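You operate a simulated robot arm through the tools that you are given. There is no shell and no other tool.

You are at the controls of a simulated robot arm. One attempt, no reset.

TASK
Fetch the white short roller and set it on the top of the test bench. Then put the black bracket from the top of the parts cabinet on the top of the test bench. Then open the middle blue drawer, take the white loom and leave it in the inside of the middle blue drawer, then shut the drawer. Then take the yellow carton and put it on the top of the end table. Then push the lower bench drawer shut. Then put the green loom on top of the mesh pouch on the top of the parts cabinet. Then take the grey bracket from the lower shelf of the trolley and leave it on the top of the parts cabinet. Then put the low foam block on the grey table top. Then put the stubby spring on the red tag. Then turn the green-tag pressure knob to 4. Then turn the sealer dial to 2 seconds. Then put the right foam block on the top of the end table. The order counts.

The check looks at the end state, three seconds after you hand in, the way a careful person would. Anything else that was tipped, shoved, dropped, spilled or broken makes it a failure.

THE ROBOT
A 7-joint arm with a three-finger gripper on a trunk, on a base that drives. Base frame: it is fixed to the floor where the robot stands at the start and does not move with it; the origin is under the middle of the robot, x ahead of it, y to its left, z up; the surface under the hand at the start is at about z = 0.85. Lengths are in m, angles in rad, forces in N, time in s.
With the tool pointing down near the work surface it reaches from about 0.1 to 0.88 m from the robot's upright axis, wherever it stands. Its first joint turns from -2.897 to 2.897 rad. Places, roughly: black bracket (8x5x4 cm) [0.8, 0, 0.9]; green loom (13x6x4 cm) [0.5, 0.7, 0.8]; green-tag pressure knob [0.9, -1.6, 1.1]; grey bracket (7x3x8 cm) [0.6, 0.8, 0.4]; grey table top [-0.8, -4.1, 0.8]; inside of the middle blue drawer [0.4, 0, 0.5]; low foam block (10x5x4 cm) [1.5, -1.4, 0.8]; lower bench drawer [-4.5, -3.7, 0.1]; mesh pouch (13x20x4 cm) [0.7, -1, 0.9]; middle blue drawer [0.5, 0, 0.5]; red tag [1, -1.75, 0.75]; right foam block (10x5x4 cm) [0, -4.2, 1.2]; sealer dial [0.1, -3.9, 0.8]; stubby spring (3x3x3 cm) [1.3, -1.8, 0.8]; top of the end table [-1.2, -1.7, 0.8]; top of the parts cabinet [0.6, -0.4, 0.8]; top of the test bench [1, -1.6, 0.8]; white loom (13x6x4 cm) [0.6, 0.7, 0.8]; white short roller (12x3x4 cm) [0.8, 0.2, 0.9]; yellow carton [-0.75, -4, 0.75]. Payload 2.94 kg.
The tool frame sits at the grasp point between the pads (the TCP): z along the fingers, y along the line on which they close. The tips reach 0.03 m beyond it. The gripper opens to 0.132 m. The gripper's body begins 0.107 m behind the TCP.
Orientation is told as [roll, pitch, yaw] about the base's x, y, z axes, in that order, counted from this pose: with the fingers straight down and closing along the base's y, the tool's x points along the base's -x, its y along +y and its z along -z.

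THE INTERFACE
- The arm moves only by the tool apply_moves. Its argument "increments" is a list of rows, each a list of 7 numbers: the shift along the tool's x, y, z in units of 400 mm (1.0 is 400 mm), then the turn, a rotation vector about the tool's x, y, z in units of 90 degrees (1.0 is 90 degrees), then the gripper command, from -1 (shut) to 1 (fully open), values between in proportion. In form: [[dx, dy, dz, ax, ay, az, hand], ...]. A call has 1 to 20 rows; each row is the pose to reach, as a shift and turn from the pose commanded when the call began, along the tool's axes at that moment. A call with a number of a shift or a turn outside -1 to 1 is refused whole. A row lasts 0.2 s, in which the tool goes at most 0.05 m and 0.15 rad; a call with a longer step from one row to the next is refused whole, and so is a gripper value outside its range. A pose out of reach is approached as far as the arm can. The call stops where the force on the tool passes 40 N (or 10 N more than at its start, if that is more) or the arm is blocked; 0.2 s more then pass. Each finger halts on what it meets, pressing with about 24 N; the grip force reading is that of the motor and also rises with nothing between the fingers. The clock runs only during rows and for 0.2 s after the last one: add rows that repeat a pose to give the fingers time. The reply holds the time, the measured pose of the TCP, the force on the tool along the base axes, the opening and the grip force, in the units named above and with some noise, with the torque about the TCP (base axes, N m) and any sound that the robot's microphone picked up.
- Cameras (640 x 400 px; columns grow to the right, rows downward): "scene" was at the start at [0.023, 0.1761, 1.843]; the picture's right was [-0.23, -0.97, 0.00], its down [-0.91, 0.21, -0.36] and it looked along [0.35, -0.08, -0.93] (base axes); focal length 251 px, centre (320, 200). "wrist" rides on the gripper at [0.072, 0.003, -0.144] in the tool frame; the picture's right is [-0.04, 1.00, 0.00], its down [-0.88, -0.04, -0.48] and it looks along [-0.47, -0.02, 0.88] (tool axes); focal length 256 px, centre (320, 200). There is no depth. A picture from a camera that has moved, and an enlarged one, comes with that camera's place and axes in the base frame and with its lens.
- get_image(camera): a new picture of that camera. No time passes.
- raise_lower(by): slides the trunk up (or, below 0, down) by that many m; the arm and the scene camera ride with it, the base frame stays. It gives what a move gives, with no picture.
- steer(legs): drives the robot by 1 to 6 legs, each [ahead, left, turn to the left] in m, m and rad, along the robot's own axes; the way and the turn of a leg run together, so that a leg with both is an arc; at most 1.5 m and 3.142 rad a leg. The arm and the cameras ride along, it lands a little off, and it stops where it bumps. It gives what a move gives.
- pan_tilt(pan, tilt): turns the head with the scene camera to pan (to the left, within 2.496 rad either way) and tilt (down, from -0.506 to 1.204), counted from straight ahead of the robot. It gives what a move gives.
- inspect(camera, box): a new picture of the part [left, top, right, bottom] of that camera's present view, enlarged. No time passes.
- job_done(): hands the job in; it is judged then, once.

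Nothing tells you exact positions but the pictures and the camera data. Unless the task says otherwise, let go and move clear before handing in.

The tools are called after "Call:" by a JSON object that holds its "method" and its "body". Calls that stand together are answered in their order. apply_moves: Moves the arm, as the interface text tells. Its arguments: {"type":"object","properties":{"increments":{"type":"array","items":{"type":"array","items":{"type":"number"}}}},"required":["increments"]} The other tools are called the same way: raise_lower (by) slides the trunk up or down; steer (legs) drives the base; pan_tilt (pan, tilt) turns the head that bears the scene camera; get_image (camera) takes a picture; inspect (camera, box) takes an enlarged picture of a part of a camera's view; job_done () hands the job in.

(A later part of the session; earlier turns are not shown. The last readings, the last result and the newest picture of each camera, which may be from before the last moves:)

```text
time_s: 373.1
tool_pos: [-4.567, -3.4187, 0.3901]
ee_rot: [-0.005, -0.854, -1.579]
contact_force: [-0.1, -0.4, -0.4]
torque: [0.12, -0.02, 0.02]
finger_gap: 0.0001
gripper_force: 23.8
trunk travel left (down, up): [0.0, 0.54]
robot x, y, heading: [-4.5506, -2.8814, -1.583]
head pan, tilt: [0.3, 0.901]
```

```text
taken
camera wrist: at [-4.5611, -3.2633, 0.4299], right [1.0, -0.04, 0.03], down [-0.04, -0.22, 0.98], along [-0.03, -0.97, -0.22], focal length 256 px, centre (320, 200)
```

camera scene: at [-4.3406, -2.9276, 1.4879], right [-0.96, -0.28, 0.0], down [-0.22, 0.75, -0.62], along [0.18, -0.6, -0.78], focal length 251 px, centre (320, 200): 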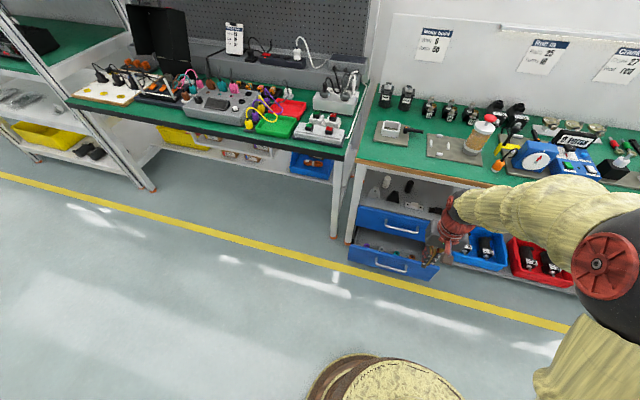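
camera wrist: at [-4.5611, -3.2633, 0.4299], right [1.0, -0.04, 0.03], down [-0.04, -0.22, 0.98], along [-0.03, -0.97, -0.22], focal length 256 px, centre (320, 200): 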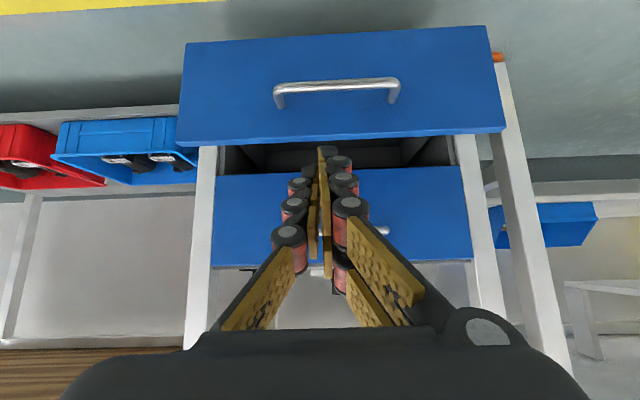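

Call:
{"method": "steer", "body": {"legs": [[-0.22, 0, 0]]}}

Call:
{"method": "apply_moves", "body": {"increments": [[0, 0.006, 0.105, 0, -0.025, 0, -1], [0, 0.012, 0.21, 0, -0.05, 0, -1], [0, 0.018, 0.315, 0, -0.075, 0, -1], [0, 0.025, 0.42, 0, -0.1, 0, -1], [0, 0.031, 0.525, 0, -0.125, 0, -1], [0, 0.037, 0.63, 0, -0.15, 0, -1], [0, 0.044, 0.735, 0, -0.175, 0, -1], [0, 0.05, 0.83, 0, -0.2, 0, -1]]}}

Call:
{"method": "get_image", "body": {"camera": "wrist"}}

Call:
{"method": "get_image", "body": {"camera": "scene"}}

```text
time_s: 374.8
tool_pos: [-4.5617, -3.1977, 0.3892]
ee_rot: [-0.005, -0.849, -1.576]
contact_force: [-0.2, -0.9, 0.2]
torque: [0.0, 0.05, -0.01]
finger_gap: 0.0
gripper_force: 23.2
trunk travel left (down, up): [0.0, 0.54]
robot x, y, heading: [-4.5481, -2.6595, -1.583]
head pan, tilt: [0.3, 0.901]
```

```text
time_s: 376.6
tool_pos: [-4.547, -3.4434, 0.1648]
ee_rot: [-0.008, -1.156, -1.572]
contact_force: [0.2, 2.5, -1.7]
torque: [-0.35, 0.0, 0.02]
finger_gap: 0.0
gripper_force: 24.5
trunk travel left (down, up): [0.0, 0.54]
robot x, y, heading: [-4.5459, -2.6575, -1.582]
head pan, tilt: [0.3, 0.901]
```

```text
taken
camera wrist: at [-4.5435, -3.2828, 0.1561], right [1.0, -0.03, 0.04], down [-0.03, 0.08, 1.0], along [-0.03, -1.0, 0.08], focal length 256 px, centre (320, 200)
```

wrist: 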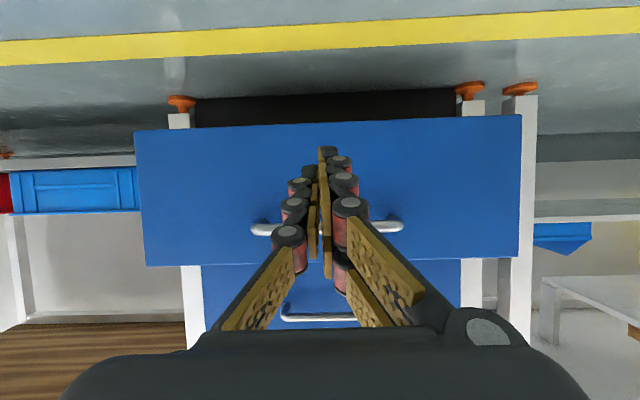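

```text
taken
camera scene: at [-4.3377, -2.7065, 1.4877], right [-0.96, -0.29, 0.0], down [-0.22, 0.75, -0.62], along [0.18, -0.59, -0.78], focal length 251 px, centre (320, 200)
```

scene: 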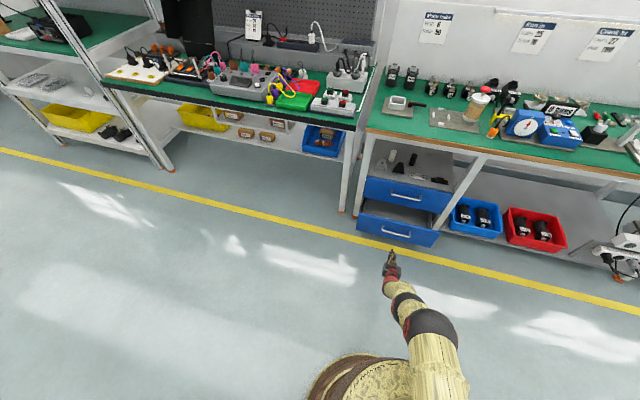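

Fingers are level with the drawer face below its handle. Driving forward to push it shut.

Call:
{"method": "steer", "body": {"legs": [[0.15, 0, 0]]}}

Call:
{"method": "steer", "body": {"legs": [[0.1, 0, 0]]}}

Call:
{"method": "get_image", "body": {"camera": "wrist"}}

```text
time_s: 377.9
tool_pos: [-4.5491, -3.599, 0.1701]
ee_rot: [-0.009, -1.163, -1.568]
contact_force: [-0.3, 1.6, -0.3]
torque: [0.0, -0.02, -0.01]
finger_gap: 0.0
gripper_force: 23.9
trunk travel left (down, up): [0.0, 0.54]
robot x, y, heading: [-4.5485, -2.8132, -1.579]
head pan, tilt: [0.3, 0.901]
```

```text
time_s: 379.1
tool_pos: [-4.5487, -3.7001, 0.1693]
ee_rot: [-0.008, -1.163, -1.573]
contact_force: [0.8, 0.4, -0.2]
torque: [-0.03, -0.01, 0.01]
finger_gap: 0.0002
gripper_force: 24.0
trunk travel left (down, up): [0.0, 0.54]
robot x, y, heading: [-4.554, -2.9118, -1.578]
head pan, tilt: [0.3, 0.901]
```

```text
taken
camera wrist: at [-4.5456, -3.5394, 0.1595], right [1.0, -0.03, 0.04], down [-0.03, 0.09, 1.0], along [-0.03, -1.0, 0.09], focal length 256 px, centre (320, 200)
```

wrist: 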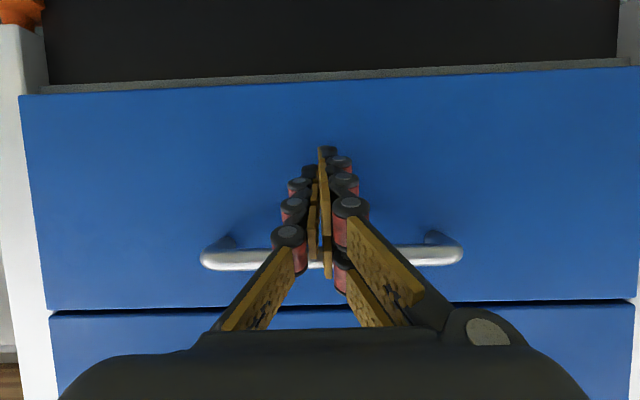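

Call:
{"method": "steer", "body": {"legs": [[0.025, 0, 0]]}}

Call:
{"method": "steer", "body": {"legs": [[0.015, 0, 0]]}}

Call:
{"method": "get_image", "body": {"camera": "wrist"}}

```text
time_s: 379.8
tool_pos: [-4.5494, -3.7017, 0.1632]
ee_rot: [-0.012, -1.16, -1.568]
contact_force: [-0.6, 2.0, 0.2]
torque: [-0.02, -0.02, -0.02]
finger_gap: 0.0002
gripper_force: 24.0
trunk travel left (down, up): [0.0, 0.54]
robot x, y, heading: [-4.5515, -2.9197, -1.585]
head pan, tilt: [0.3, 0.901]
stopped in leg 1: the force on the tool passed its limit at 56 N (the readings are from after the stop); the commanded pose is now the measured one
```

```text
time_s: 380.6
tool_pos: [-4.5497, -3.7024, 0.1581]
ee_rot: [-0.011, -1.145, -1.568]
contact_force: [0.0, 0.2, -0.8]
torque: [0.01, 0.01, -0.01]
finger_gap: 0.0002
gripper_force: 23.8
trunk travel left (down, up): [0.0, 0.54]
robot x, y, heading: [-4.5498, -2.9279, -1.582]
head pan, tilt: [0.3, 0.901]
stopped in leg 1: the force on the tool passed its limit at 94 N (the readings are from after the stop); the commanded pose is now the measured one
```

```text
taken
camera wrist: at [-4.5454, -3.5409, 0.1502], right [1.0, -0.03, 0.03], down [-0.03, 0.07, 1.0], along [-0.03, -1.0, 0.07], focal length 256 px, centre (320, 200)
```

wrist: 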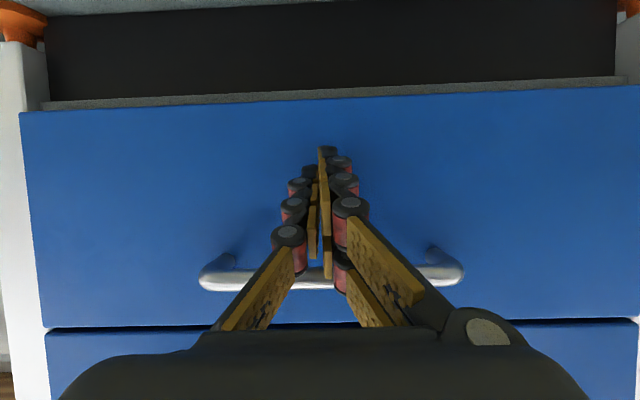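

The drawer hit its stop. Backing off, restoring the hand and trunk, and checking with the head camera.

Call:
{"method": "steer", "body": {"legs": [[-0.35, 0, 0]]}}

Call:
{"method": "apply_moves", "body": {"increments": [[0, 0, -0.1, 0, 0.04, 0, -1], [0, 0, -0.2, 0, 0.12, 0, -1], [0, 0, -0.3, 0, 0.2, 0, -1], [0, 0, -0.4, 0, 0.28, 0, -1], [0, 0, -0.45, 0, 0.36, 0, -1], [-0.06, 0, -0.5, 0, 0.44, 0, -1], [-0.12, 0, -0.55, 0, 0.52, 0, -1], [-0.18, 0, -0.6, 0, 0.6, 0, -1], [-0.24, 0, -0.6, 0, 0.68, 0, -1], [-0.3, 0, -0.6, 0, 0.73, 0, -1]]}}

Call:
{"method": "raise_lower", "body": {"by": 0.375}}

Call:
{"method": "inspect", "body": {"camera": "scene", "box": [300, 140, 520, 300]}}

```text
time_s: 382.9
tool_pos: [-4.5462, -3.3462, 0.1563]
ee_rot: [-0.009, -1.147, -1.571]
contact_force: [-0.4, 0.4, -0.6]
torque: [0.06, 0.01, 0.05]
finger_gap: 0.0
gripper_force: 24.0
trunk travel left (down, up): [0.0, 0.54]
robot x, y, heading: [-4.545, -2.5755, -1.58]
head pan, tilt: [0.3, 0.901]
```

```text
time_s: 385.1
tool_pos: [-4.544, -3.0637, 0.3035]
ee_rot: [-0.003, 0.107, -1.581]
contact_force: [0.6, 2.6, -0.9]
torque: [-0.2, 0.01, -0.02]
finger_gap: 0.0
gripper_force: 24.3
out of reach, approached as far as the arm can: row 9
trunk travel left (down, up): [0.0, 0.54]
robot x, y, heading: [-4.5444, -2.5744, -1.582]
head pan, tilt: [0.3, 0.901]
stopped in row 10: the force on the tool passed its limit at 46 N (the readings are from after the stop); the commanded pose is now the measured one
```

```text
time_s: 388.7
tool_pos: [-4.5436, -3.0724, 0.6816]
ee_rot: [-0.004, 0.094, -1.579]
contact_force: [0.1, -0.2, -1.1]
torque: [0.04, -0.01, 0.02]
finger_gap: 0.0
gripper_force: 24.3
trunk travel left (down, up): [-0.375, 0.165]
robot x, y, heading: [-4.5478, -2.5737, -1.586]
head pan, tilt: [0.3, 0.901]
```

```text
2.50 times, centred on (410, 220) of scene
camera zoom: at [-4.3365, -2.6201, 1.8628], right [-0.96, -0.28, 0.0], down [-0.22, 0.75, -0.62], along [0.18, -0.6, -0.78], focal length 628 px, centre (95, 150)
```

zoom: 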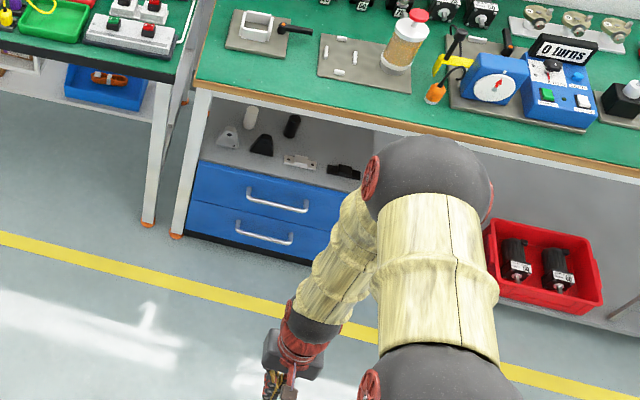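

The lower drawer is shut. Levelling the hand, then driving back to the trolley for the green loom.

Call:
{"method": "apply_moves", "body": {"increments": [[0, 0, -0.1, -0.003, -0.03, 0, -0.5], [0, 0, -0.2, -0.003, -0.06, 0, 0], [0, 0, -0.32, -0.003, -0.06, 0, 0], [0, 0, -0.44, -0.003, -0.06, 0, 0], [0, 0, -0.56, -0.003, -0.06, 0, 0], [0, 0, -0.68, -0.003, -0.06, 0, 0], [0, 0, -0.8, -0.003, -0.06, 0, 0], [0, 0, -0.92, -0.003, -0.06, 0, 0], [0, 0, -1.0, -0.003, -0.06, 0, 0]]}}

Call:
{"method": "steer", "body": {"legs": [[0, 0, 1.582], [1.5, 0, 0], [1.5, 0, 0]]}}

```text
time_s: 390.7
tool_pos: [-4.5436, -3.1082, 1.0823]
ee_rot: [0.002, -0.001, -1.577]
contact_force: [-0.8, 0.2, -0.2]
torque: [0.0, 0.0, -0.02]
finger_gap: 0.0662
gripper_force: 0.0
trunk travel left (down, up): [-0.375, 0.165]
robot x, y, heading: [-4.5463, -2.576, -1.584]
head pan, tilt: [0.3, 0.901]
```

```text
time_s: 409.1
tool_pos: [-0.9919, -2.5568, 1.0807]
ee_rot: [0.002, 0.001, 0.008]
contact_force: [-0.1, 0.8, -1.5]
torque: [-0.01, 0.0, 0.0]
finger_gap: 0.0661
gripper_force: 0.1
trunk travel left (down, up): [-0.375, 0.165]
robot x, y, heading: [-1.5298, -2.57, -0.002]
head pan, tilt: [0.3, 0.901]
```

Call:
{"method": "steer", "body": {"legs": [[1.15, 0, 0], [0, 1.1, 0], [0, 1.1, 0], [0, 1.08, 0]]}}

```text
time_s: 430.6
tool_pos: [0.3009, 0.6953, 1.0819]
ee_rot: [0.001, 0.001, -0.068]
contact_force: [-0.4, 0.0, -0.2]
torque: [-0.03, 0.0, 0.0]
finger_gap: 0.0659
gripper_force: 0.0
trunk travel left (down, up): [-0.375, 0.165]
robot x, y, heading: [-0.2318, 0.7251, -0.074]
head pan, tilt: [0.3, 0.901]
```

Call:
{"method": "steer", "body": {"legs": [[0.1, 0.0, 0.072]]}}

Call:
{"method": "apply_moves", "body": {"increments": [[-0.05, 0, -0.02, 0, 0, 0, 0.1], [-0.1, 0, -0.04, 0, 0, 0, 0.1], [-0.15, 0, -0.06, 0, 0, 0, 0.1]]}}

Call:
{"method": "get_image", "body": {"camera": "wrist"}}

```text
time_s: 431.8
tool_pos: [0.4029, 0.7301, 1.0815]
ee_rot: [0.002, 0.001, 0.008]
contact_force: [0.7, 0.8, -0.7]
torque: [0.02, 0.11, -0.01]
finger_gap: 0.0658
gripper_force: 0.0
trunk travel left (down, up): [-0.375, 0.165]
robot x, y, heading: [-0.1333, 0.7222, 0.008]
head pan, tilt: [0.3, 0.901]
```

```text
time_s: 432.6
tool_pos: [0.4612, 0.7302, 1.1045]
ee_rot: [0.002, 0.0, 0.007]
contact_force: [-0.1, -0.3, 0.5]
torque: [0.03, 0.0, 0.01]
finger_gap: 0.0729
gripper_force: 0.1
trunk travel left (down, up): [-0.375, 0.165]
robot x, y, heading: [-0.136, 0.7218, -0.001]
head pan, tilt: [0.3, 0.901]
```

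```text
taken
camera wrist: at [0.3898, 0.7327, 1.2467], right [0.04, 1.0, 0.0], down [0.88, -0.03, 0.47], along [0.47, -0.02, -0.88], focal length 256 px, centre (320, 200)
```

wrist: 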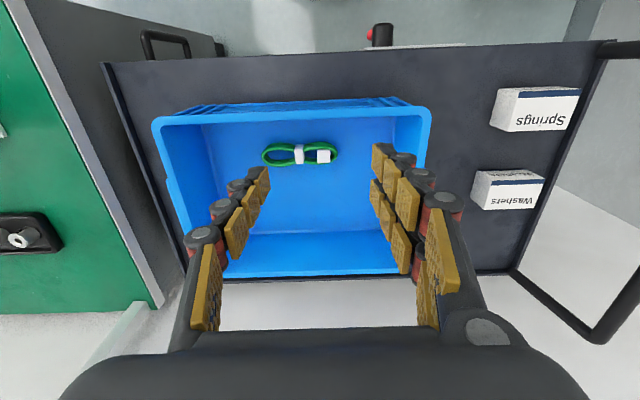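

Green loom at about (0.523, 0.692), along y. Same grasp as before.

Call:
{"method": "apply_moves", "body": {"increments": [[-0.014, -0.009, 0.024, 0, 0, -0.088, 0.06], [-0.028, -0.018, 0.048, 0, 0, -0.176, 0.06], [-0.042, -0.027, 0.072, 0, 0, -0.264, 0.06], [-0.056, -0.036, 0.096, 0, 0, -0.352, 0.06], [-0.07, -0.045, 0.12, 0, 0, -0.44, 0.06], [-0.084, -0.054, 0.144, 0, 0, -0.528, 0.06], [-0.098, -0.063, 0.168, 0, 0, -0.616, 0.06], [-0.112, -0.072, 0.192, 0, 0, -0.704, 0.06], [-0.13, -0.08, 0.22, 0, 0, -0.792, 0.06], [-0.145, -0.088, 0.24, 0, 0, -0.88, 0.06], [-0.155, -0.094, 0.26, 0, 0, -0.961, 0.06], [-0.155, -0.094, 0.26, 0, 0, -0.961, 0.06]]}}

Call:
{"method": "get_image", "body": {"camera": "wrist"}}

```text
time_s: 435.2
tool_pos: [0.5235, 0.6924, 1.0]
ee_rot: [-0.002, -0.002, 1.517]
contact_force: [-0.4, -0.5, -0.2]
torque: [0.0, 0.03, 0.01]
finger_gap: 0.0701
gripper_force: 0.1
trunk travel left (down, up): [-0.375, 0.165]
robot x, y, heading: [-0.1368, 0.7196, 0.001]
head pan, tilt: [0.3, 0.901]
```

```text
taken
camera wrist: at [0.5159, 0.6213, 1.1443], right [-1.0, 0.1, 0.0], down [0.09, 0.87, 0.48], along [0.05, 0.47, -0.88], focal length 256 px, centre (320, 200)
```

wrist: 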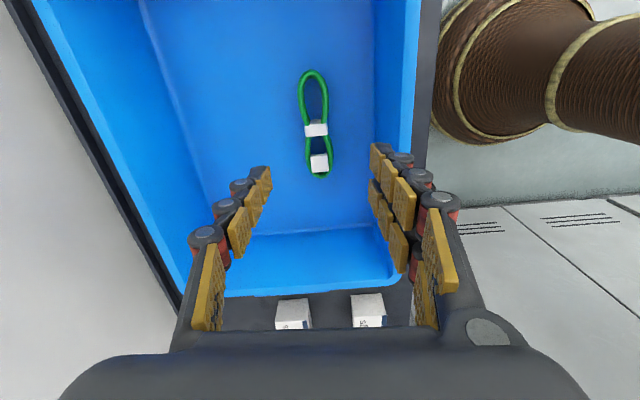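

Call:
{"method": "apply_moves", "body": {"increments": [[0, -0.0125, 0.1, 0, 0, 0, 0.06], [0, -0.0125, 0.2, 0, 0, 0, 0.06], [0, -0.0125, 0.3, 0, 0, 0, 0.06], [0, -0.0125, 0.35, 0, 0, 0, 0.06], [0, -0.0125, 0.383, 0, 0, 0, 0.0], [0, -0.0125, 0.383, 0, 0, 0, -0.4], [0, -0.0125, 0.383, 0, 0, 0, -1], [0, -0.0125, 0.383, 0, 0, 0, -1], [0, -0.0125, 0.383, 0, 0, 0, -1], [0, -0.0125, 0.383, 0, 0, 0, -1]]}}

Call:
{"method": "apply_moves", "body": {"increments": [[0, 0, -0.03, 0, 0, 0, -1], [0, 0, -0.07, 0, 0, 0, -1], [0, 0, -0.12, 0, 0, 0, -1], [0, 0, -0.2, 0, 0, 0, -1], [0, 0, -0.3, 0, 0, 0, -1], [0, 0, -0.4, 0, 0, 0, -1], [0, 0, -0.5, 0, 0, 0, -1], [0, 0, -0.6, 0, 0, 0, -1], [0, 0, -0.7, 0, 0, 0, -1], [0, 0, -0.78, 0, 0, 0, -1]]}}

Call:
{"method": "get_image", "body": {"camera": "wrist"}}

```text
time_s: 437.4
tool_pos: [0.527, 0.6931, 0.8467]
ee_rot: [0.0, -0.001, 1.515]
contact_force: [-0.2, 0.1, 0.1]
torque: [0.02, -0.02, 0.02]
finger_gap: 0.0394
gripper_force: 23.5
trunk travel left (down, up): [-0.375, 0.165]
robot x, y, heading: [-0.1369, 0.7207, 0.003]
head pan, tilt: [0.3, 0.901]
```

```text
time_s: 439.6
tool_pos: [0.5286, 0.6945, 1.1597]
ee_rot: [0.0, -0.003, 1.515]
contact_force: [-0.7, -0.1, -1.1]
torque: [0.02, -0.04, 0.05]
finger_gap: 0.0392
gripper_force: 23.6
trunk travel left (down, up): [-0.375, 0.165]
robot x, y, heading: [-0.1356, 0.7206, 0.0]
head pan, tilt: [0.3, 0.901]
```

```text
taken
camera wrist: at [0.5221, 0.6223, 1.3035], right [-1.0, 0.1, 0.0], down [0.09, 0.87, 0.48], along [0.05, 0.47, -0.88], focal length 256 px, centre (320, 200)
```

wrist: 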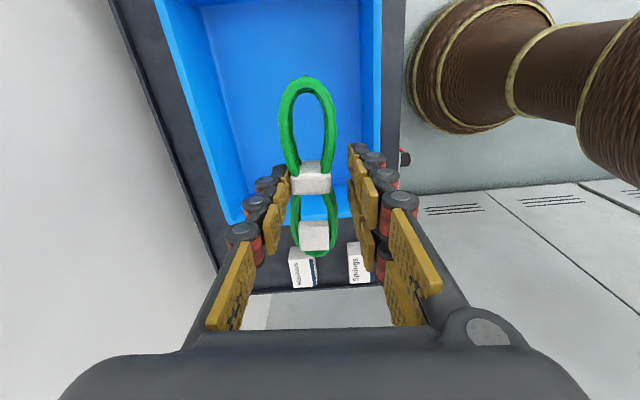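

Green loom is held. Driving to the right part of the cabinet where the mesh pouch lies.

Call:
{"method": "steer", "body": {"legs": [[-0.28, 0, 0], [0, -0.87, 0], [0, -0.87, 0]]}}

Call:
{"method": "pan_tilt", "body": {"pan": -0.4, "tilt": 0.9}}

Call:
{"method": "get_image", "body": {"camera": "scene"}}

Call:
{"method": "get_image", "body": {"camera": "wrist"}}

```text
time_s: 450.0
tool_pos: [0.2554, -1.061, 1.1594]
ee_rot: [0.0, -0.004, 1.517]
contact_force: [-0.1, 0.4, -1.4]
torque: [-0.01, 0.02, 0.01]
finger_gap: 0.0392
gripper_force: 23.9
trunk travel left (down, up): [-0.375, 0.165]
robot x, y, heading: [-0.4121, -1.0343, 0.004]
head pan, tilt: [0.3, 0.901]
```

```text
time_s: 451.1
tool_pos: [0.2568, -1.0591, 1.1592]
ee_rot: [0.001, -0.003, 1.517]
contact_force: [0.5, 0.2, -0.6]
torque: [0.01, 0.02, 0.0]
finger_gap: 0.0393
gripper_force: 24.4
trunk travel left (down, up): [-0.375, 0.165]
robot x, y, heading: [-0.4104, -1.0357, 0.001]
head pan, tilt: [-0.4, 0.901]
```

```text
taken
camera scene: at [-0.3709, -0.8766, 1.8628], right [-0.39, -0.92, 0.0], down [-0.72, 0.3, -0.62], along [0.57, -0.24, -0.78], focal length 251 px, centre (320, 200)
```

scene: 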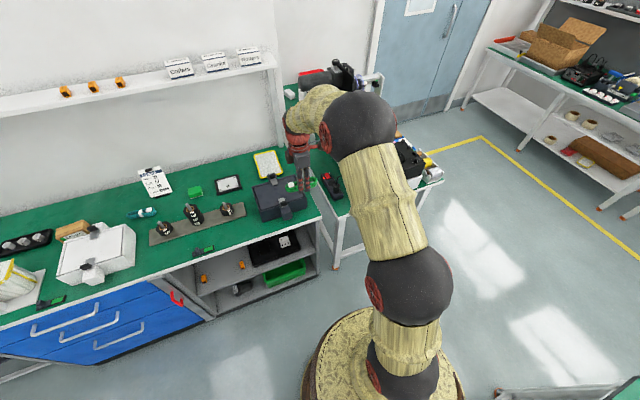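

```text
taken
camera wrist: at [0.2484, -1.1323, 1.3032], right [-1.0, 0.1, 0.0], down [0.09, 0.87, 0.48], along [0.05, 0.47, -0.88], focal length 256 px, centre (320, 200)
```

wrist: 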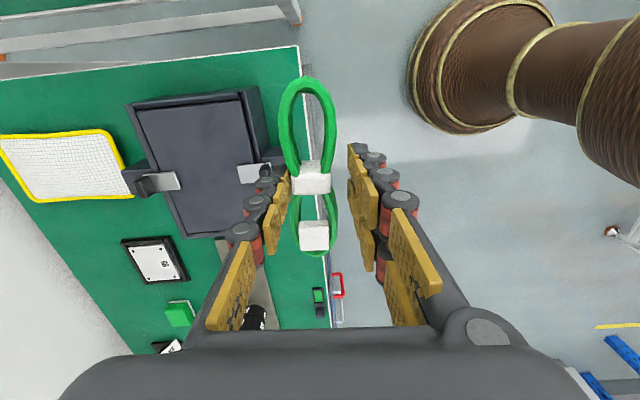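

The mesh pouch is centred near (0.715, -1.017), long side along x. I'll drive in and rotate the loom to lie along x over it.

Call:
{"method": "steer", "body": {"legs": [[0.35, 0, 0]]}}

Call:
{"method": "apply_moves", "body": {"increments": [[0, 0, 0, 0, 0, 0.09, -1], [0, 0, 0, 0, 0, 0.18, -1], [0, 0, 0, 0, 0, 0.27, -1], [0, 0, 0, 0, 0, 0.36, -1], [0, 0, 0, 0, 0, 0.45, -1], [0, 0, 0, 0, 0, 0.54, -1], [0, 0, 0, 0, 0, 0.63, -1], [0, 0, 0, 0, 0, 0.72, -1], [0, 0, 0, 0, 0, 0.81, -1], [0, 0, 0, 0, 0, 0.9, -1], [0, 0, 0, 0, 0, 0.966, -1]]}}

Call:
{"method": "get_image", "body": {"camera": "wrist"}}

```text
time_s: 453.3
tool_pos: [0.6101, -1.0603, 1.1582]
ee_rot: [-0.001, -0.002, 1.516]
contact_force: [0.3, -0.4, -0.6]
torque: [-0.01, 0.03, 0.01]
finger_gap: 0.0392
gripper_force: 24.2
trunk travel left (down, up): [-0.375, 0.165]
robot x, y, heading: [-0.0563, -1.0327, 0.002]
head pan, tilt: [-0.4, 0.901]
```

```text
time_s: 455.7
tool_pos: [0.609, -1.0608, 1.16]
ee_rot: [0.003, 0.001, -0.003]
contact_force: [0.8, -0.4, -0.6]
torque: [-0.02, 0.01, 0.0]
finger_gap: 0.0391
gripper_force: 24.2
trunk travel left (down, up): [-0.375, 0.165]
robot x, y, heading: [-0.0574, -1.035, 0.002]
head pan, tilt: [-0.4, 0.901]
```

```text
taken
camera wrist: at [0.5368, -1.0569, 1.3032], right [0.05, 1.0, 0.0], down [0.88, -0.04, 0.48], along [0.48, -0.02, -0.88], focal length 256 px, centre (320, 200)
```

wrist: 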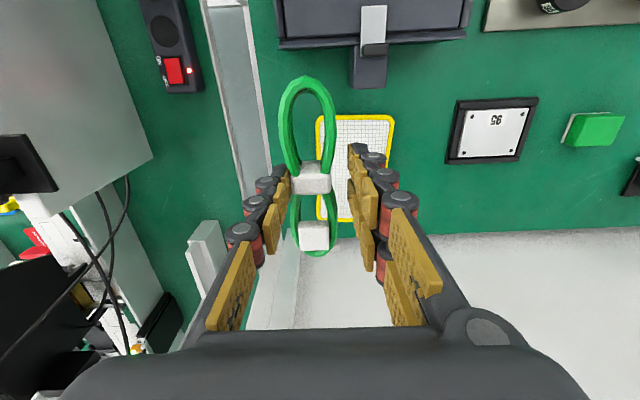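

Call:
{"method": "apply_moves", "body": {"increments": [[-0.06, 0.03, 0.06, 0, 0, 0, -1], [-0.12, 0.06, 0.12, 0, 0, 0, -1], [-0.18, 0.09, 0.18, 0, 0, 0, -1], [-0.23, 0.12, 0.25, 0, 0, 0, -1], [-0.265, 0.1375, 0.33, 0, 0, 0, -1], [-0.265, 0.1375, 0.4, 0, 0, 0, -1], [-0.265, 0.1375, 0.48, 0, 0, 0, -1]]}}

Call:
{"method": "get_image", "body": {"camera": "wrist"}}

```text
time_s: 457.3
tool_pos: [0.7163, -1.007, 0.9659]
ee_rot: [0.002, -0.002, -0.001]
contact_force: [0.5, 0.2, -0.5]
torque: [0.03, 0.04, 0.0]
finger_gap: 0.0392
gripper_force: 23.9
trunk travel left (down, up): [-0.375, 0.165]
robot x, y, heading: [-0.0549, -1.0357, -0.001]
head pan, tilt: [-0.4, 0.901]
```

```text
taken
camera wrist: at [0.644, -1.0029, 1.1103], right [0.04, 1.0, 0.0], down [0.88, -0.04, 0.48], along [0.48, -0.02, -0.88], focal length 256 px, centre (320, 200)
```

wrist: 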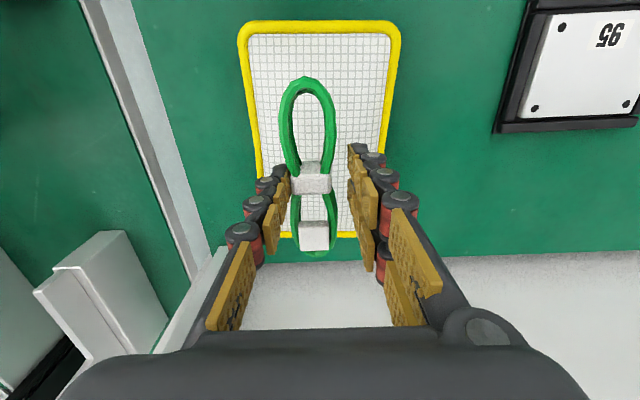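

Call:
{"method": "apply_moves", "body": {"increments": [[0, 0.012, 0.04, 0, 0, 0, -1], [0, 0.012, 0.075, 0, 0, 0, -1]]}}

Call:
{"method": "apply_moves", "body": {"increments": [[0, 0, 0.012, 0, 0, 0, -1], [0, 0, 0.025, 0, 0, 0, -1]]}}

```text
time_s: 457.9
tool_pos: [0.7155, -1.0001, 0.9374]
ee_rot: [0.001, -0.001, -0.002]
contact_force: [0.2, -0.3, -0.9]
torque: [0.04, -0.01, -0.03]
finger_gap: 0.0395
gripper_force: 23.9
trunk travel left (down, up): [-0.375, 0.165]
robot x, y, heading: [-0.054, -1.0328, 0.003]
head pan, tilt: [-0.4, 0.901]
```

```text
time_s: 458.5
tool_pos: [0.714, -1.0004, 0.9275]
ee_rot: [0.001, 0.001, 0.001]
contact_force: [0.1, -0.3, -0.5]
torque: [0.02, -0.01, -0.04]
finger_gap: 0.0388
gripper_force: 23.4
trunk travel left (down, up): [-0.375, 0.165]
robot x, y, heading: [-0.05, -1.0309, 0.0]
head pan, tilt: [-0.4, 0.901]
```

Call:
{"method": "apply_moves", "body": {"increments": [[0, 0, 0.012, 0, 0, 0, -1], [0, 0, 0.022, 0, 0, 0, -1]]}}

Call:
{"method": "get_image", "body": {"camera": "wrist"}}

```text
time_s: 459.1
tool_pos: [0.7156, -0.9995, 0.9264]
ee_rot: [0.003, -0.009, -0.001]
contact_force: [-9.9, -1.3, 34.9]
torque: [-0.06, 0.43, -0.03]
finger_gap: 0.0396
gripper_force: 24.3
trunk travel left (down, up): [-0.375, 0.165]
robot x, y, heading: [-0.055, -1.0329, 0.003]
head pan, tilt: [-0.4, 0.901]
```

```text
taken
camera wrist: at [0.6416, -0.9969, 1.0685], right [0.04, 1.0, 0.0], down [0.87, -0.04, 0.48], along [0.48, -0.02, -0.88], focal length 256 px, centre (320, 200)
```

wrist: 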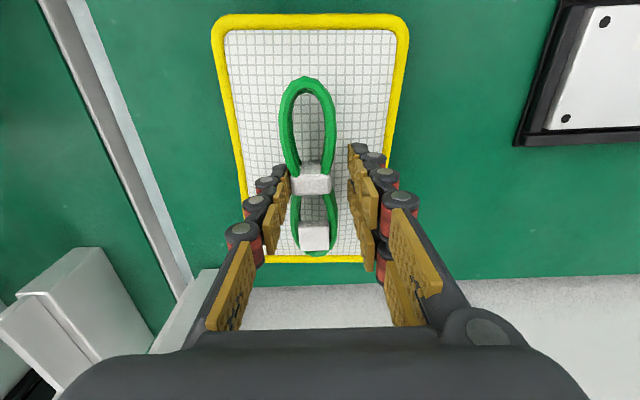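

Loom rests on the pouch. Easing off, releasing and lifting.

Call:
{"method": "apply_moves", "body": {"increments": [[0, 0, -0.012, 0, 0, 0, -0.4], [0, 0, -0.012, 0, 0, 0, 0.05], [0, 0, -0.012, 0, 0, 0, 0.05], [0, 0, -0.03, 0, 0, 0, 0.05], [0, 0, -0.08, 0, 0, 0, 0.05], [0, 0, -0.16, 0, 0, 0, 0.05], [0, 0, -0.24, 0, 0, 0, 0.05]]}}

Call:
{"method": "get_image", "body": {"camera": "wrist"}}

```text
time_s: 460.7
tool_pos: [0.7135, -0.9997, 1.0142]
ee_rot: [0.001, 0.004, -0.003]
contact_force: [-0.3, -0.4, -1.2]
torque: [0.02, -0.08, 0.02]
finger_gap: 0.0696
gripper_force: 0.0
trunk travel left (down, up): [-0.375, 0.165]
robot x, y, heading: [-0.0518, -1.0393, 0.006]
head pan, tilt: [-0.4, 0.901]
```

```text
taken
camera wrist: at [0.6415, -0.9964, 1.1585], right [0.04, 1.0, 0.0], down [0.88, -0.04, 0.47], along [0.47, -0.02, -0.88], focal length 256 px, centre (320, 200)
```

wrist: 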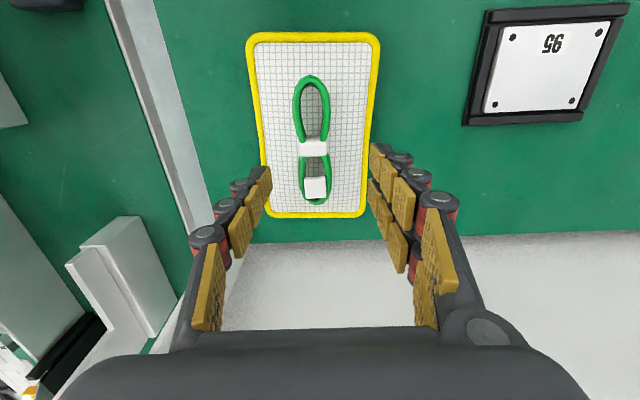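

The green loom lies on the pouch. Next the grey bracket on the trolley's lower shelf: retract and drive over to look.

Call:
{"method": "apply_moves", "body": {"increments": [[0.1, 0, -0.03, 0, 0, 0, 0.05], [0.2, 0, -0.08, 0, 0, 0, 0.05], [0.3, 0, -0.14, 0, 0, 0, 0.05], [0.4, 0, -0.2, 0, 0, 0, 0.05], [0.5, 0, -0.26, 0, 0, 0, 0.05], [0.6, 0, -0.32, 0, 0, 0, 0.05], [0.7, 0, -0.34, 0, 0, 0, 0.05]]}}

Call:
{"method": "steer", "body": {"legs": [[-0.55, 0, 0], [0, 0.9, 0], [0, 0.9, 0]]}}

Call:
{"method": "pan_tilt", "body": {"pan": 0.25, "tilt": 0.7}}

Call:
{"method": "get_image", "body": {"camera": "scene"}}

```text
time_s: 462.3
tool_pos: [0.4336, -0.9995, 1.1536]
ee_rot: [0.002, 0.0, -0.002]
contact_force: [0.6, -0.3, 0.0]
torque: [0.01, -0.06, 0.0]
finger_gap: 0.0693
gripper_force: 0.0
trunk travel left (down, up): [-0.375, 0.165]
robot x, y, heading: [-0.0547, -1.0343, 0.001]
head pan, tilt: [-0.4, 0.901]
```

```text
time_s: 474.1
tool_pos: [-0.1555, 0.8055, 1.1522]
ee_rot: [0.002, -0.001, 0.029]
contact_force: [-0.7, -0.5, -0.5]
torque: [-0.01, 0.0, 0.0]
finger_gap: 0.0692
gripper_force: 0.1
trunk travel left (down, up): [-0.375, 0.165]
robot x, y, heading: [-0.6462, 0.7552, 0.034]
head pan, tilt: [-0.4, 0.901]
```

```text
time_s: 475.1
tool_pos: [-0.156, 0.8064, 1.1526]
ee_rot: [0.003, -0.001, 0.03]
contact_force: [0.1, 0.4, 0.3]
torque: [-0.02, 0.0, -0.03]
finger_gap: 0.0693
gripper_force: 0.1
trunk travel left (down, up): [-0.375, 0.165]
robot x, y, heading: [-0.6421, 0.7503, 0.04]
head pan, tilt: [0.25, 0.7]
```

```text
taken
camera scene: at [-0.6001, 0.9647, 1.879], right [0.28, -0.96, 0.0], down [-0.62, -0.18, -0.76], along [0.73, 0.21, -0.64], focal length 251 px, centre (320, 200)
```

scene: 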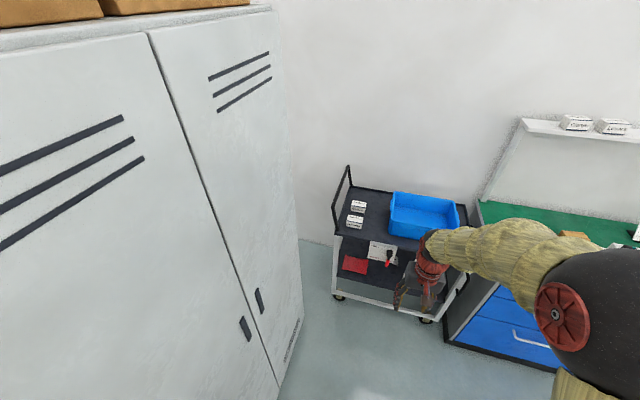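

Call:
{"method": "raise_lower", "body": {"by": -0.375}}

Call:
{"method": "apply_moves", "body": {"increments": [[0, 0, 0.05, 0, -0.08, 0, 0.05], [0, 0, 0.1, 0, -0.16, 0, 0.05], [0, 0, 0.15, 0, -0.24, 0, 0.05], [0, 0, 0.2, 0, -0.32, 0, 0.05], [0, 0, 0.25, 0, -0.4, 0, 0.05], [0, 0, 0.3, 0, -0.48, 0, 0.05], [0, 0, 0.36, 0, -0.54, 0, 0.05], [0, 0, 0.42, 0, -0.58, 0, 0.05]]}}

Call:
{"method": "get_image", "body": {"camera": "wrist"}}

Call:
{"method": "get_image", "body": {"camera": "scene"}}

```text
time_s: 478.8
tool_pos: [-0.1563, 0.8047, 0.7768]
ee_rot: [0.002, 0.0, 0.026]
contact_force: [0.6, 0.2, 1.1]
torque: [-0.01, 0.02, 0.0]
finger_gap: 0.0693
gripper_force: 0.1
trunk travel left (down, up): [0.0, 0.54]
robot x, y, heading: [-0.6426, 0.7506, 0.031]
head pan, tilt: [0.25, 0.7]
```

```text
time_s: 480.8
tool_pos: [-0.1564, 0.7743, 0.6207]
ee_rot: [-0.139, -0.871, 0.004]
contact_force: [0.5, -0.5, 0.4]
torque: [-0.04, 0.03, -0.01]
finger_gap: 0.0694
gripper_force: 0.0
out of reach, approached as far as the arm can: row 5, 6, 7, 8
trunk travel left (down, up): [0.0, 0.54]
robot x, y, heading: [-0.6437, 0.7502, 0.03]
head pan, tilt: [0.25, 0.7]
stopped in row 8: the arm was blocked; the commanded pose is now the measured one
```

```text
taken
camera wrist: at [-0.3122, 0.797, 0.6561], right [0.13, 0.99, -0.06], down [0.2, 0.03, 0.98], along [0.97, -0.14, -0.2], focal length 256 px, centre (320, 200)
```

wrist: 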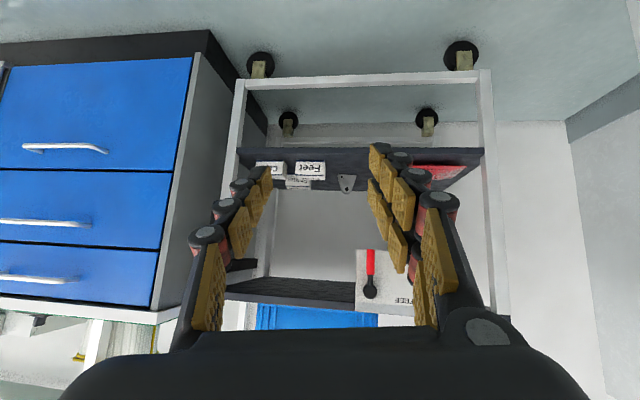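

```text
taken
camera scene: at [-0.5998, 0.9646, 1.504], right [0.28, -0.96, 0.0], down [-0.62, -0.18, -0.76], along [0.73, 0.21, -0.64], focal length 251 px, centre (320, 200)
```

scene: 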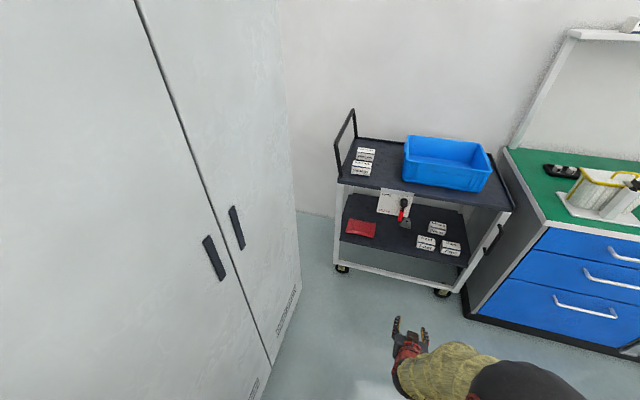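

Call:
{"method": "inspect", "body": {"camera": "scene", "box": [330, 180, 480, 280]}}

Call:
{"method": "inspect", "body": {"camera": "wrist", "box": [220, 130, 500, 320]}}

```text
4.00 times, centred on (405, 230) of scene
camera zoom: at [-0.5998, 0.9646, 1.504], right [0.28, -0.96, 0.0], down [-0.62, -0.18, -0.76], along [0.73, 0.21, -0.64], focal length 1005 px, centre (-20, 80)
```

zoom: 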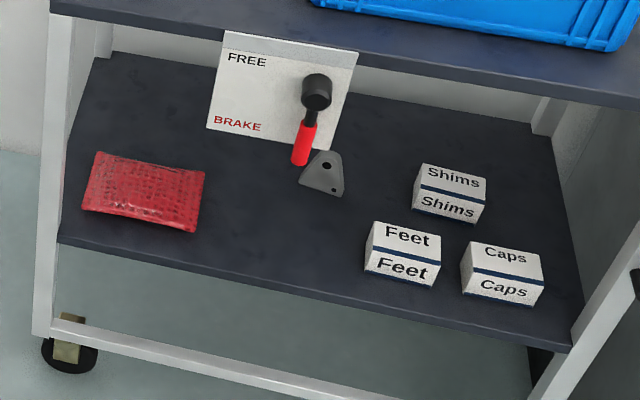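

```text
2.11 times, centred on (360, 225) of wrist
camera zoom: at [-0.3122, 0.797, 0.6561], right [0.13, 0.99, -0.06], down [0.2, 0.03, 0.98], along [0.97, -0.14, -0.2], focal length 539 px, centre (236, 147)
```

zoom: 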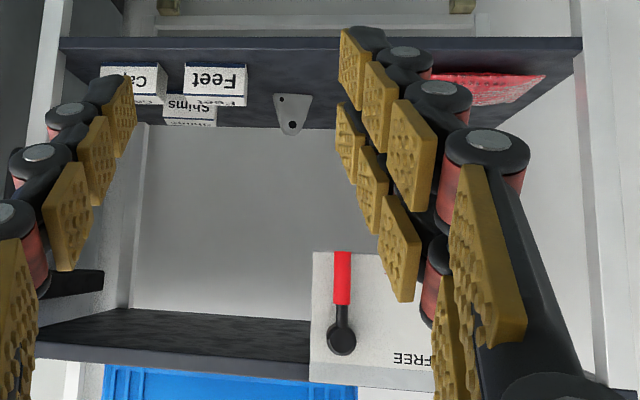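

I can see the grey triangular bracket standing on the lower shelf at about (0.54, 0.76, 0.40), with a brake lever plate hanging nearby that I must avoid. I'll move closer for a better look.

Call:
{"method": "steer", "body": {"legs": [[0.22, -0.02, -0.03]]}}

Call:
{"method": "inspect", "body": {"camera": "wrist", "box": [200, 80, 500, 280]}}

Call:
{"method": "inspect", "body": {"camera": "scene", "box": [360, 200, 500, 300]}}

```text
time_s: 482.4
tool_pos: [0.0631, 0.7422, 0.6207]
ee_rot: [-0.139, -0.874, -0.028]
contact_force: [-0.4, -0.7, 1.2]
torque: [0.01, 0.0, -0.02]
finger_gap: 0.0694
gripper_force: 0.1
trunk travel left (down, up): [0.0, 0.54]
robot x, y, heading: [-0.4233, 0.7413, 0.003]
head pan, tilt: [0.25, 0.7]
```

```text
2.00 times, centred on (350, 180) of wrist
camera zoom: at [-0.0912, 0.7701, 0.6565], right [0.16, 0.99, -0.06], down [0.2, 0.02, 0.98], along [0.97, -0.17, -0.19], focal length 512 px, centre (260, 240)
```

zoom: 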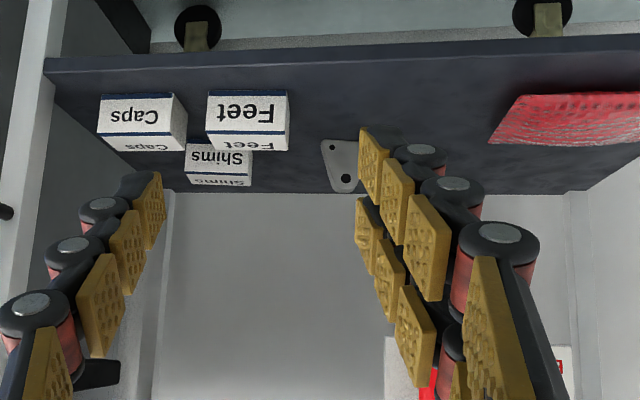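

```text
4.00 times, centred on (430, 250) of scene
camera zoom: at [-0.3739, 0.947, 1.504], right [0.25, -0.97, 0.0], down [-0.62, -0.16, -0.76], along [0.74, 0.19, -0.64], focal length 1005 px, centre (-120, 0)
```

zoom: 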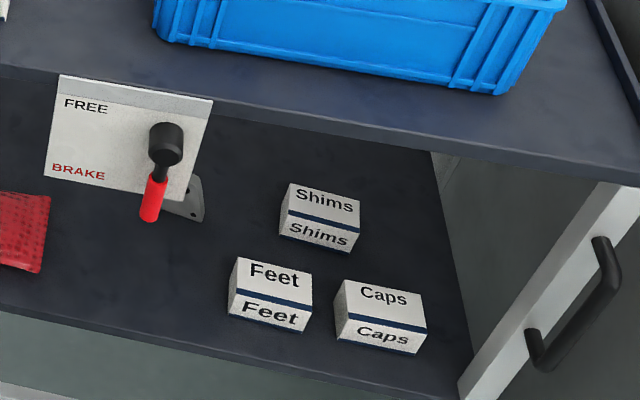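

Call:
{"method": "apply_moves", "body": {"increments": [[0, 0, 0, 0, 0, 0, 0.5], [0, 0, 0, 0, 0, 0, 1], [0, 0, 0, 0, 0, 0, 1], [0, 0, 0, 0, 0, 0, 1]]}}

Call:
{"method": "inspect", "body": {"camera": "wrist", "box": [320, 100, 460, 200]}}

Call:
{"method": "get_image", "body": {"camera": "wrist"}}

```text
time_s: 483.4
tool_pos: [0.0633, 0.7421, 0.621]
ee_rot: [-0.137, -0.873, -0.027]
contact_force: [0.0, 0.1, 0.3]
torque: [0.05, 0.02, -0.04]
finger_gap: 0.1317
gripper_force: 0.0
trunk travel left (down, up): [0.0, 0.54]
robot x, y, heading: [-0.4217, 0.7407, 0.002]
head pan, tilt: [0.25, 0.7]
```

```text
4.00 times, centred on (390, 150) of wrist
camera zoom: at [-0.0911, 0.7701, 0.6564], right [0.16, 0.99, -0.06], down [0.2, 0.02, 0.98], along [0.97, -0.17, -0.19], focal length 1024 px, centre (40, 400)
```

zoom: 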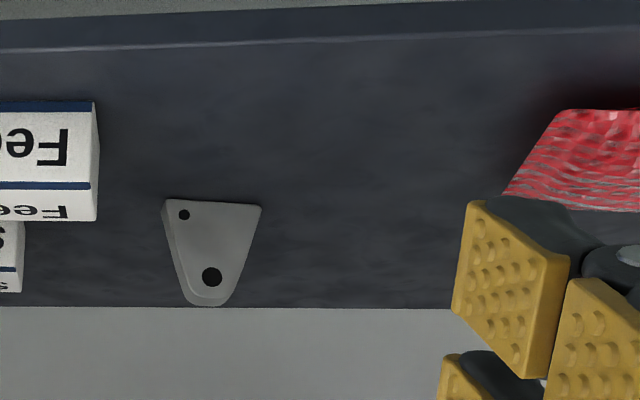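

```text
taken
camera wrist: at [-0.0911, 0.7701, 0.6564], right [0.16, 0.99, -0.06], down [0.2, 0.02, 0.98], along [0.97, -0.17, -0.19], focal length 256 px, centre (320, 200)
```

wrist: 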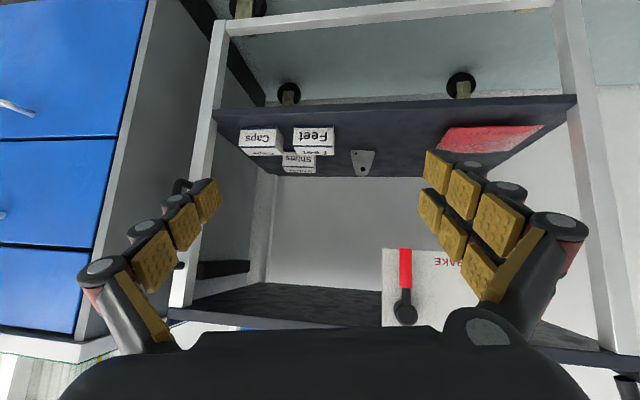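

The bracket is a tapered plate about 7 cm wide at the base. I'll shift the base left so the arm comes in from the right of the brake lever, and level the tool roll.

Call:
{"method": "steer", "body": {"legs": [[0.0, 0.075, 0.0]]}}

Call:
{"method": "apply_moves", "body": {"increments": [[0, -0.04, 0, -0.03, 0, 0, 1], [0, -0.08, 0, -0.06, 0, 0, 1], [0, -0.12, 0, -0.087, 0, 0, 1], [0, -0.12, 0, -0.087, 0, 0, 1]]}}

Call:
{"method": "get_image", "body": {"camera": "wrist"}}

```text
time_s: 484.5
tool_pos: [0.0629, 0.8189, 0.6204]
ee_rot: [-0.138, -0.873, -0.029]
contact_force: [0.0, 0.8, 0.3]
torque: [-0.03, 0.02, 0.02]
finger_gap: 0.1319
gripper_force: 0.0
trunk travel left (down, up): [0.0, 0.54]
robot x, y, heading: [-0.4209, 0.8093, 0.006]
head pan, tilt: [0.25, 0.7]
```

```text
time_s: 485.5
tool_pos: [0.0573, 0.8116, 0.6216]
ee_rot: [-0.075, -0.872, -0.029]
contact_force: [0.2, -0.8, 0.1]
torque: [0.02, 0.01, 0.0]
finger_gap: 0.132
gripper_force: 0.0
out of reach, approached as far as the arm can: row 2, 3, 4
trunk travel left (down, up): [0.0, 0.54]
robot x, y, heading: [-0.424, 0.8148, 0.004]
head pan, tilt: [0.25, 0.7]
```

```text
taken
camera wrist: at [-0.0975, 0.8292, 0.6588], right [0.11, 0.99, -0.01], down [0.2, -0.01, 0.98], along [0.97, -0.11, -0.2], focal length 256 px, centre (320, 200)
```

wrist: 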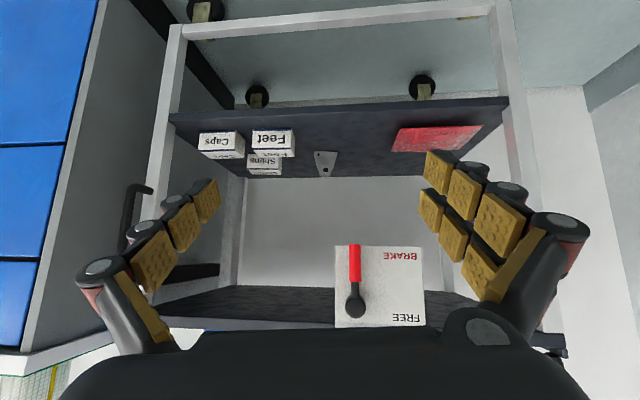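

Call:
{"method": "apply_moves", "body": {"increments": [[0.02, 0, 0.08, 0, 0.01, 0, 1], [0.04, 0, 0.16, 0, 0.02, 0, 1], [0.06, 0, 0.24, 0, 0.03, 0, 1], [0.08, 0, 0.32, 0, 0.04, 0, 1], [0.1, 0, 0.36, 0, 0.05, 0, 1]]}}

Call:
{"method": "apply_moves", "body": {"increments": [[0, -0.04, 0, -0.02, 0, 0, 1], [0, -0.08, 0, -0.048, 0, 0, 1], [0, -0.12, 0, -0.048, 0, 0, 1]]}}

Call:
{"method": "get_image", "body": {"camera": "wrist"}}

```text
time_s: 486.7
tool_pos: [0.1377, 0.8162, 0.4992]
ee_rot: [-0.072, -0.795, -0.047]
contact_force: [-0.1, -0.4, -0.8]
torque: [0.0, 0.03, 0.01]
finger_gap: 0.1317
gripper_force: 0.0
out of reach, approached as far as the arm can: row 1, 2, 3, 4, 5
trunk travel left (down, up): [0.0, 0.54]
robot x, y, heading: [-0.422, 0.8118, 0.003]
head pan, tilt: [0.25, 0.7]
```

```text
time_s: 487.5
tool_pos: [0.1356, 0.8188, 0.4993]
ee_rot: [-0.063, -0.791, -0.046]
contact_force: [0.0, -0.2, 0.3]
torque: [-0.02, 0.03, -0.01]
finger_gap: 0.132
gripper_force: 0.1
out of reach, approached as far as the arm can: row 1, 2, 3
trunk travel left (down, up): [0.0, 0.54]
robot x, y, heading: [-0.4268, 0.8108, 0.0]
head pan, tilt: [0.25, 0.7]
```

```text
taken
camera wrist: at [-0.0168, 0.8394, 0.5482], right [0.12, 0.99, -0.01], down [0.28, -0.02, 0.96], along [0.95, -0.12, -0.28], focal length 256 px, centre (320, 200)
```

wrist: 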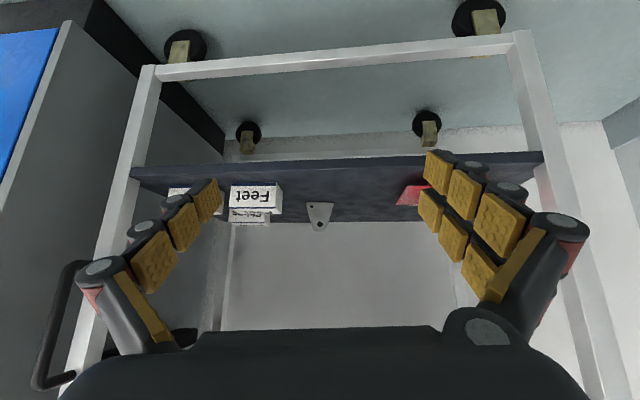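

The arm is at a joint limit sideways, so I'll use the base: turn slightly left and shift right to line up with the bracket.

Call:
{"method": "steer", "body": {"legs": [[0, 0, 0.13], [0, -0.128, 0]]}}

Call:
{"method": "get_image", "body": {"camera": "wrist"}}

```text
time_s: 489.4
tool_pos: [0.1461, 0.7629, 0.4994]
ee_rot: [-0.067, -0.792, 0.086]
contact_force: [0.2, 0.0, -0.9]
torque: [-0.02, 0.0, 0.02]
finger_gap: 0.1319
gripper_force: 0.1
trunk travel left (down, up): [0.0, 0.54]
robot x, y, heading: [-0.4061, 0.6838, 0.135]
head pan, tilt: [0.25, 0.7]
```

```text
taken
camera wrist: at [-0.0063, 0.763, 0.5483], right [-0.01, 1.0, -0.01], down [0.28, 0.02, 0.96], along [0.96, 0.01, -0.28], focal length 256 px, centre (320, 200)
```

wrist: 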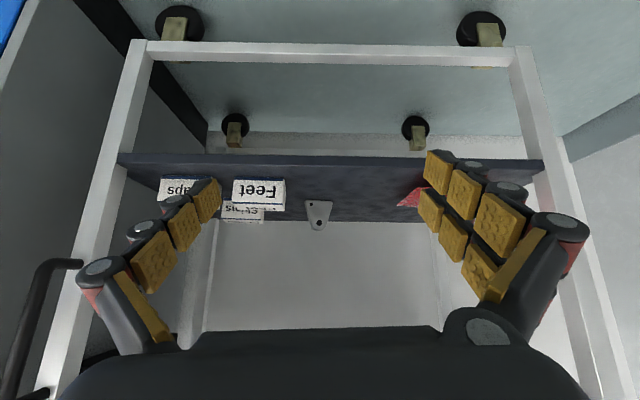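

Call:
{"method": "steer", "body": {"legs": [[0.17, -0.023, 0]]}}

Call:
{"method": "get_image", "body": {"camera": "wrist"}}

Call:
{"method": "inspect", "body": {"camera": "wrist", "box": [260, 140, 380, 240]}}

```text
time_s: 490.8
tool_pos: [0.316, 0.7646, 0.4992]
ee_rot: [-0.062, -0.793, 0.089]
contact_force: [-0.1, -0.3, 0.2]
torque: [-0.04, 0.03, -0.07]
finger_gap: 0.1319
gripper_force: 0.1
trunk travel left (down, up): [0.0, 0.54]
robot x, y, heading: [-0.2399, 0.6856, 0.133]
head pan, tilt: [0.25, 0.7]
```

```text
taken
camera wrist: at [0.1633, 0.7635, 0.5483], right [-0.01, 1.0, -0.01], down [0.28, 0.02, 0.96], along [0.96, 0.01, -0.28], focal length 256 px, centre (320, 200)
```

wrist: 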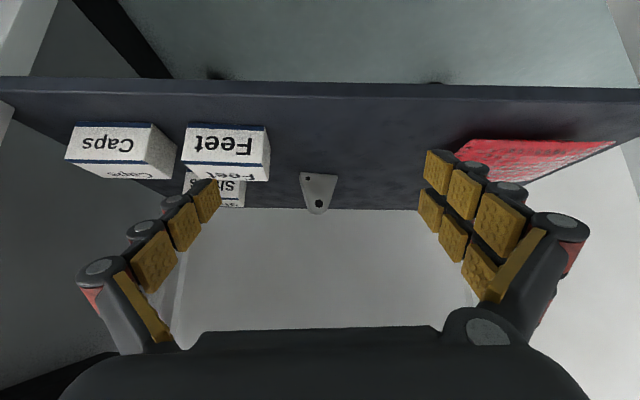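

```text
4.00 times, centred on (320, 190) of wrist
camera zoom: at [0.1633, 0.7635, 0.5483], right [-0.01, 1.0, -0.01], down [0.28, 0.02, 0.96], along [0.96, 0.01, -0.28], focal length 1024 px, centre (320, 240)
```

zoom: 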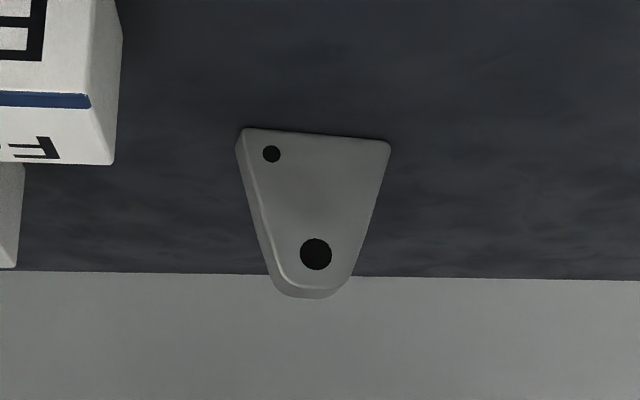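

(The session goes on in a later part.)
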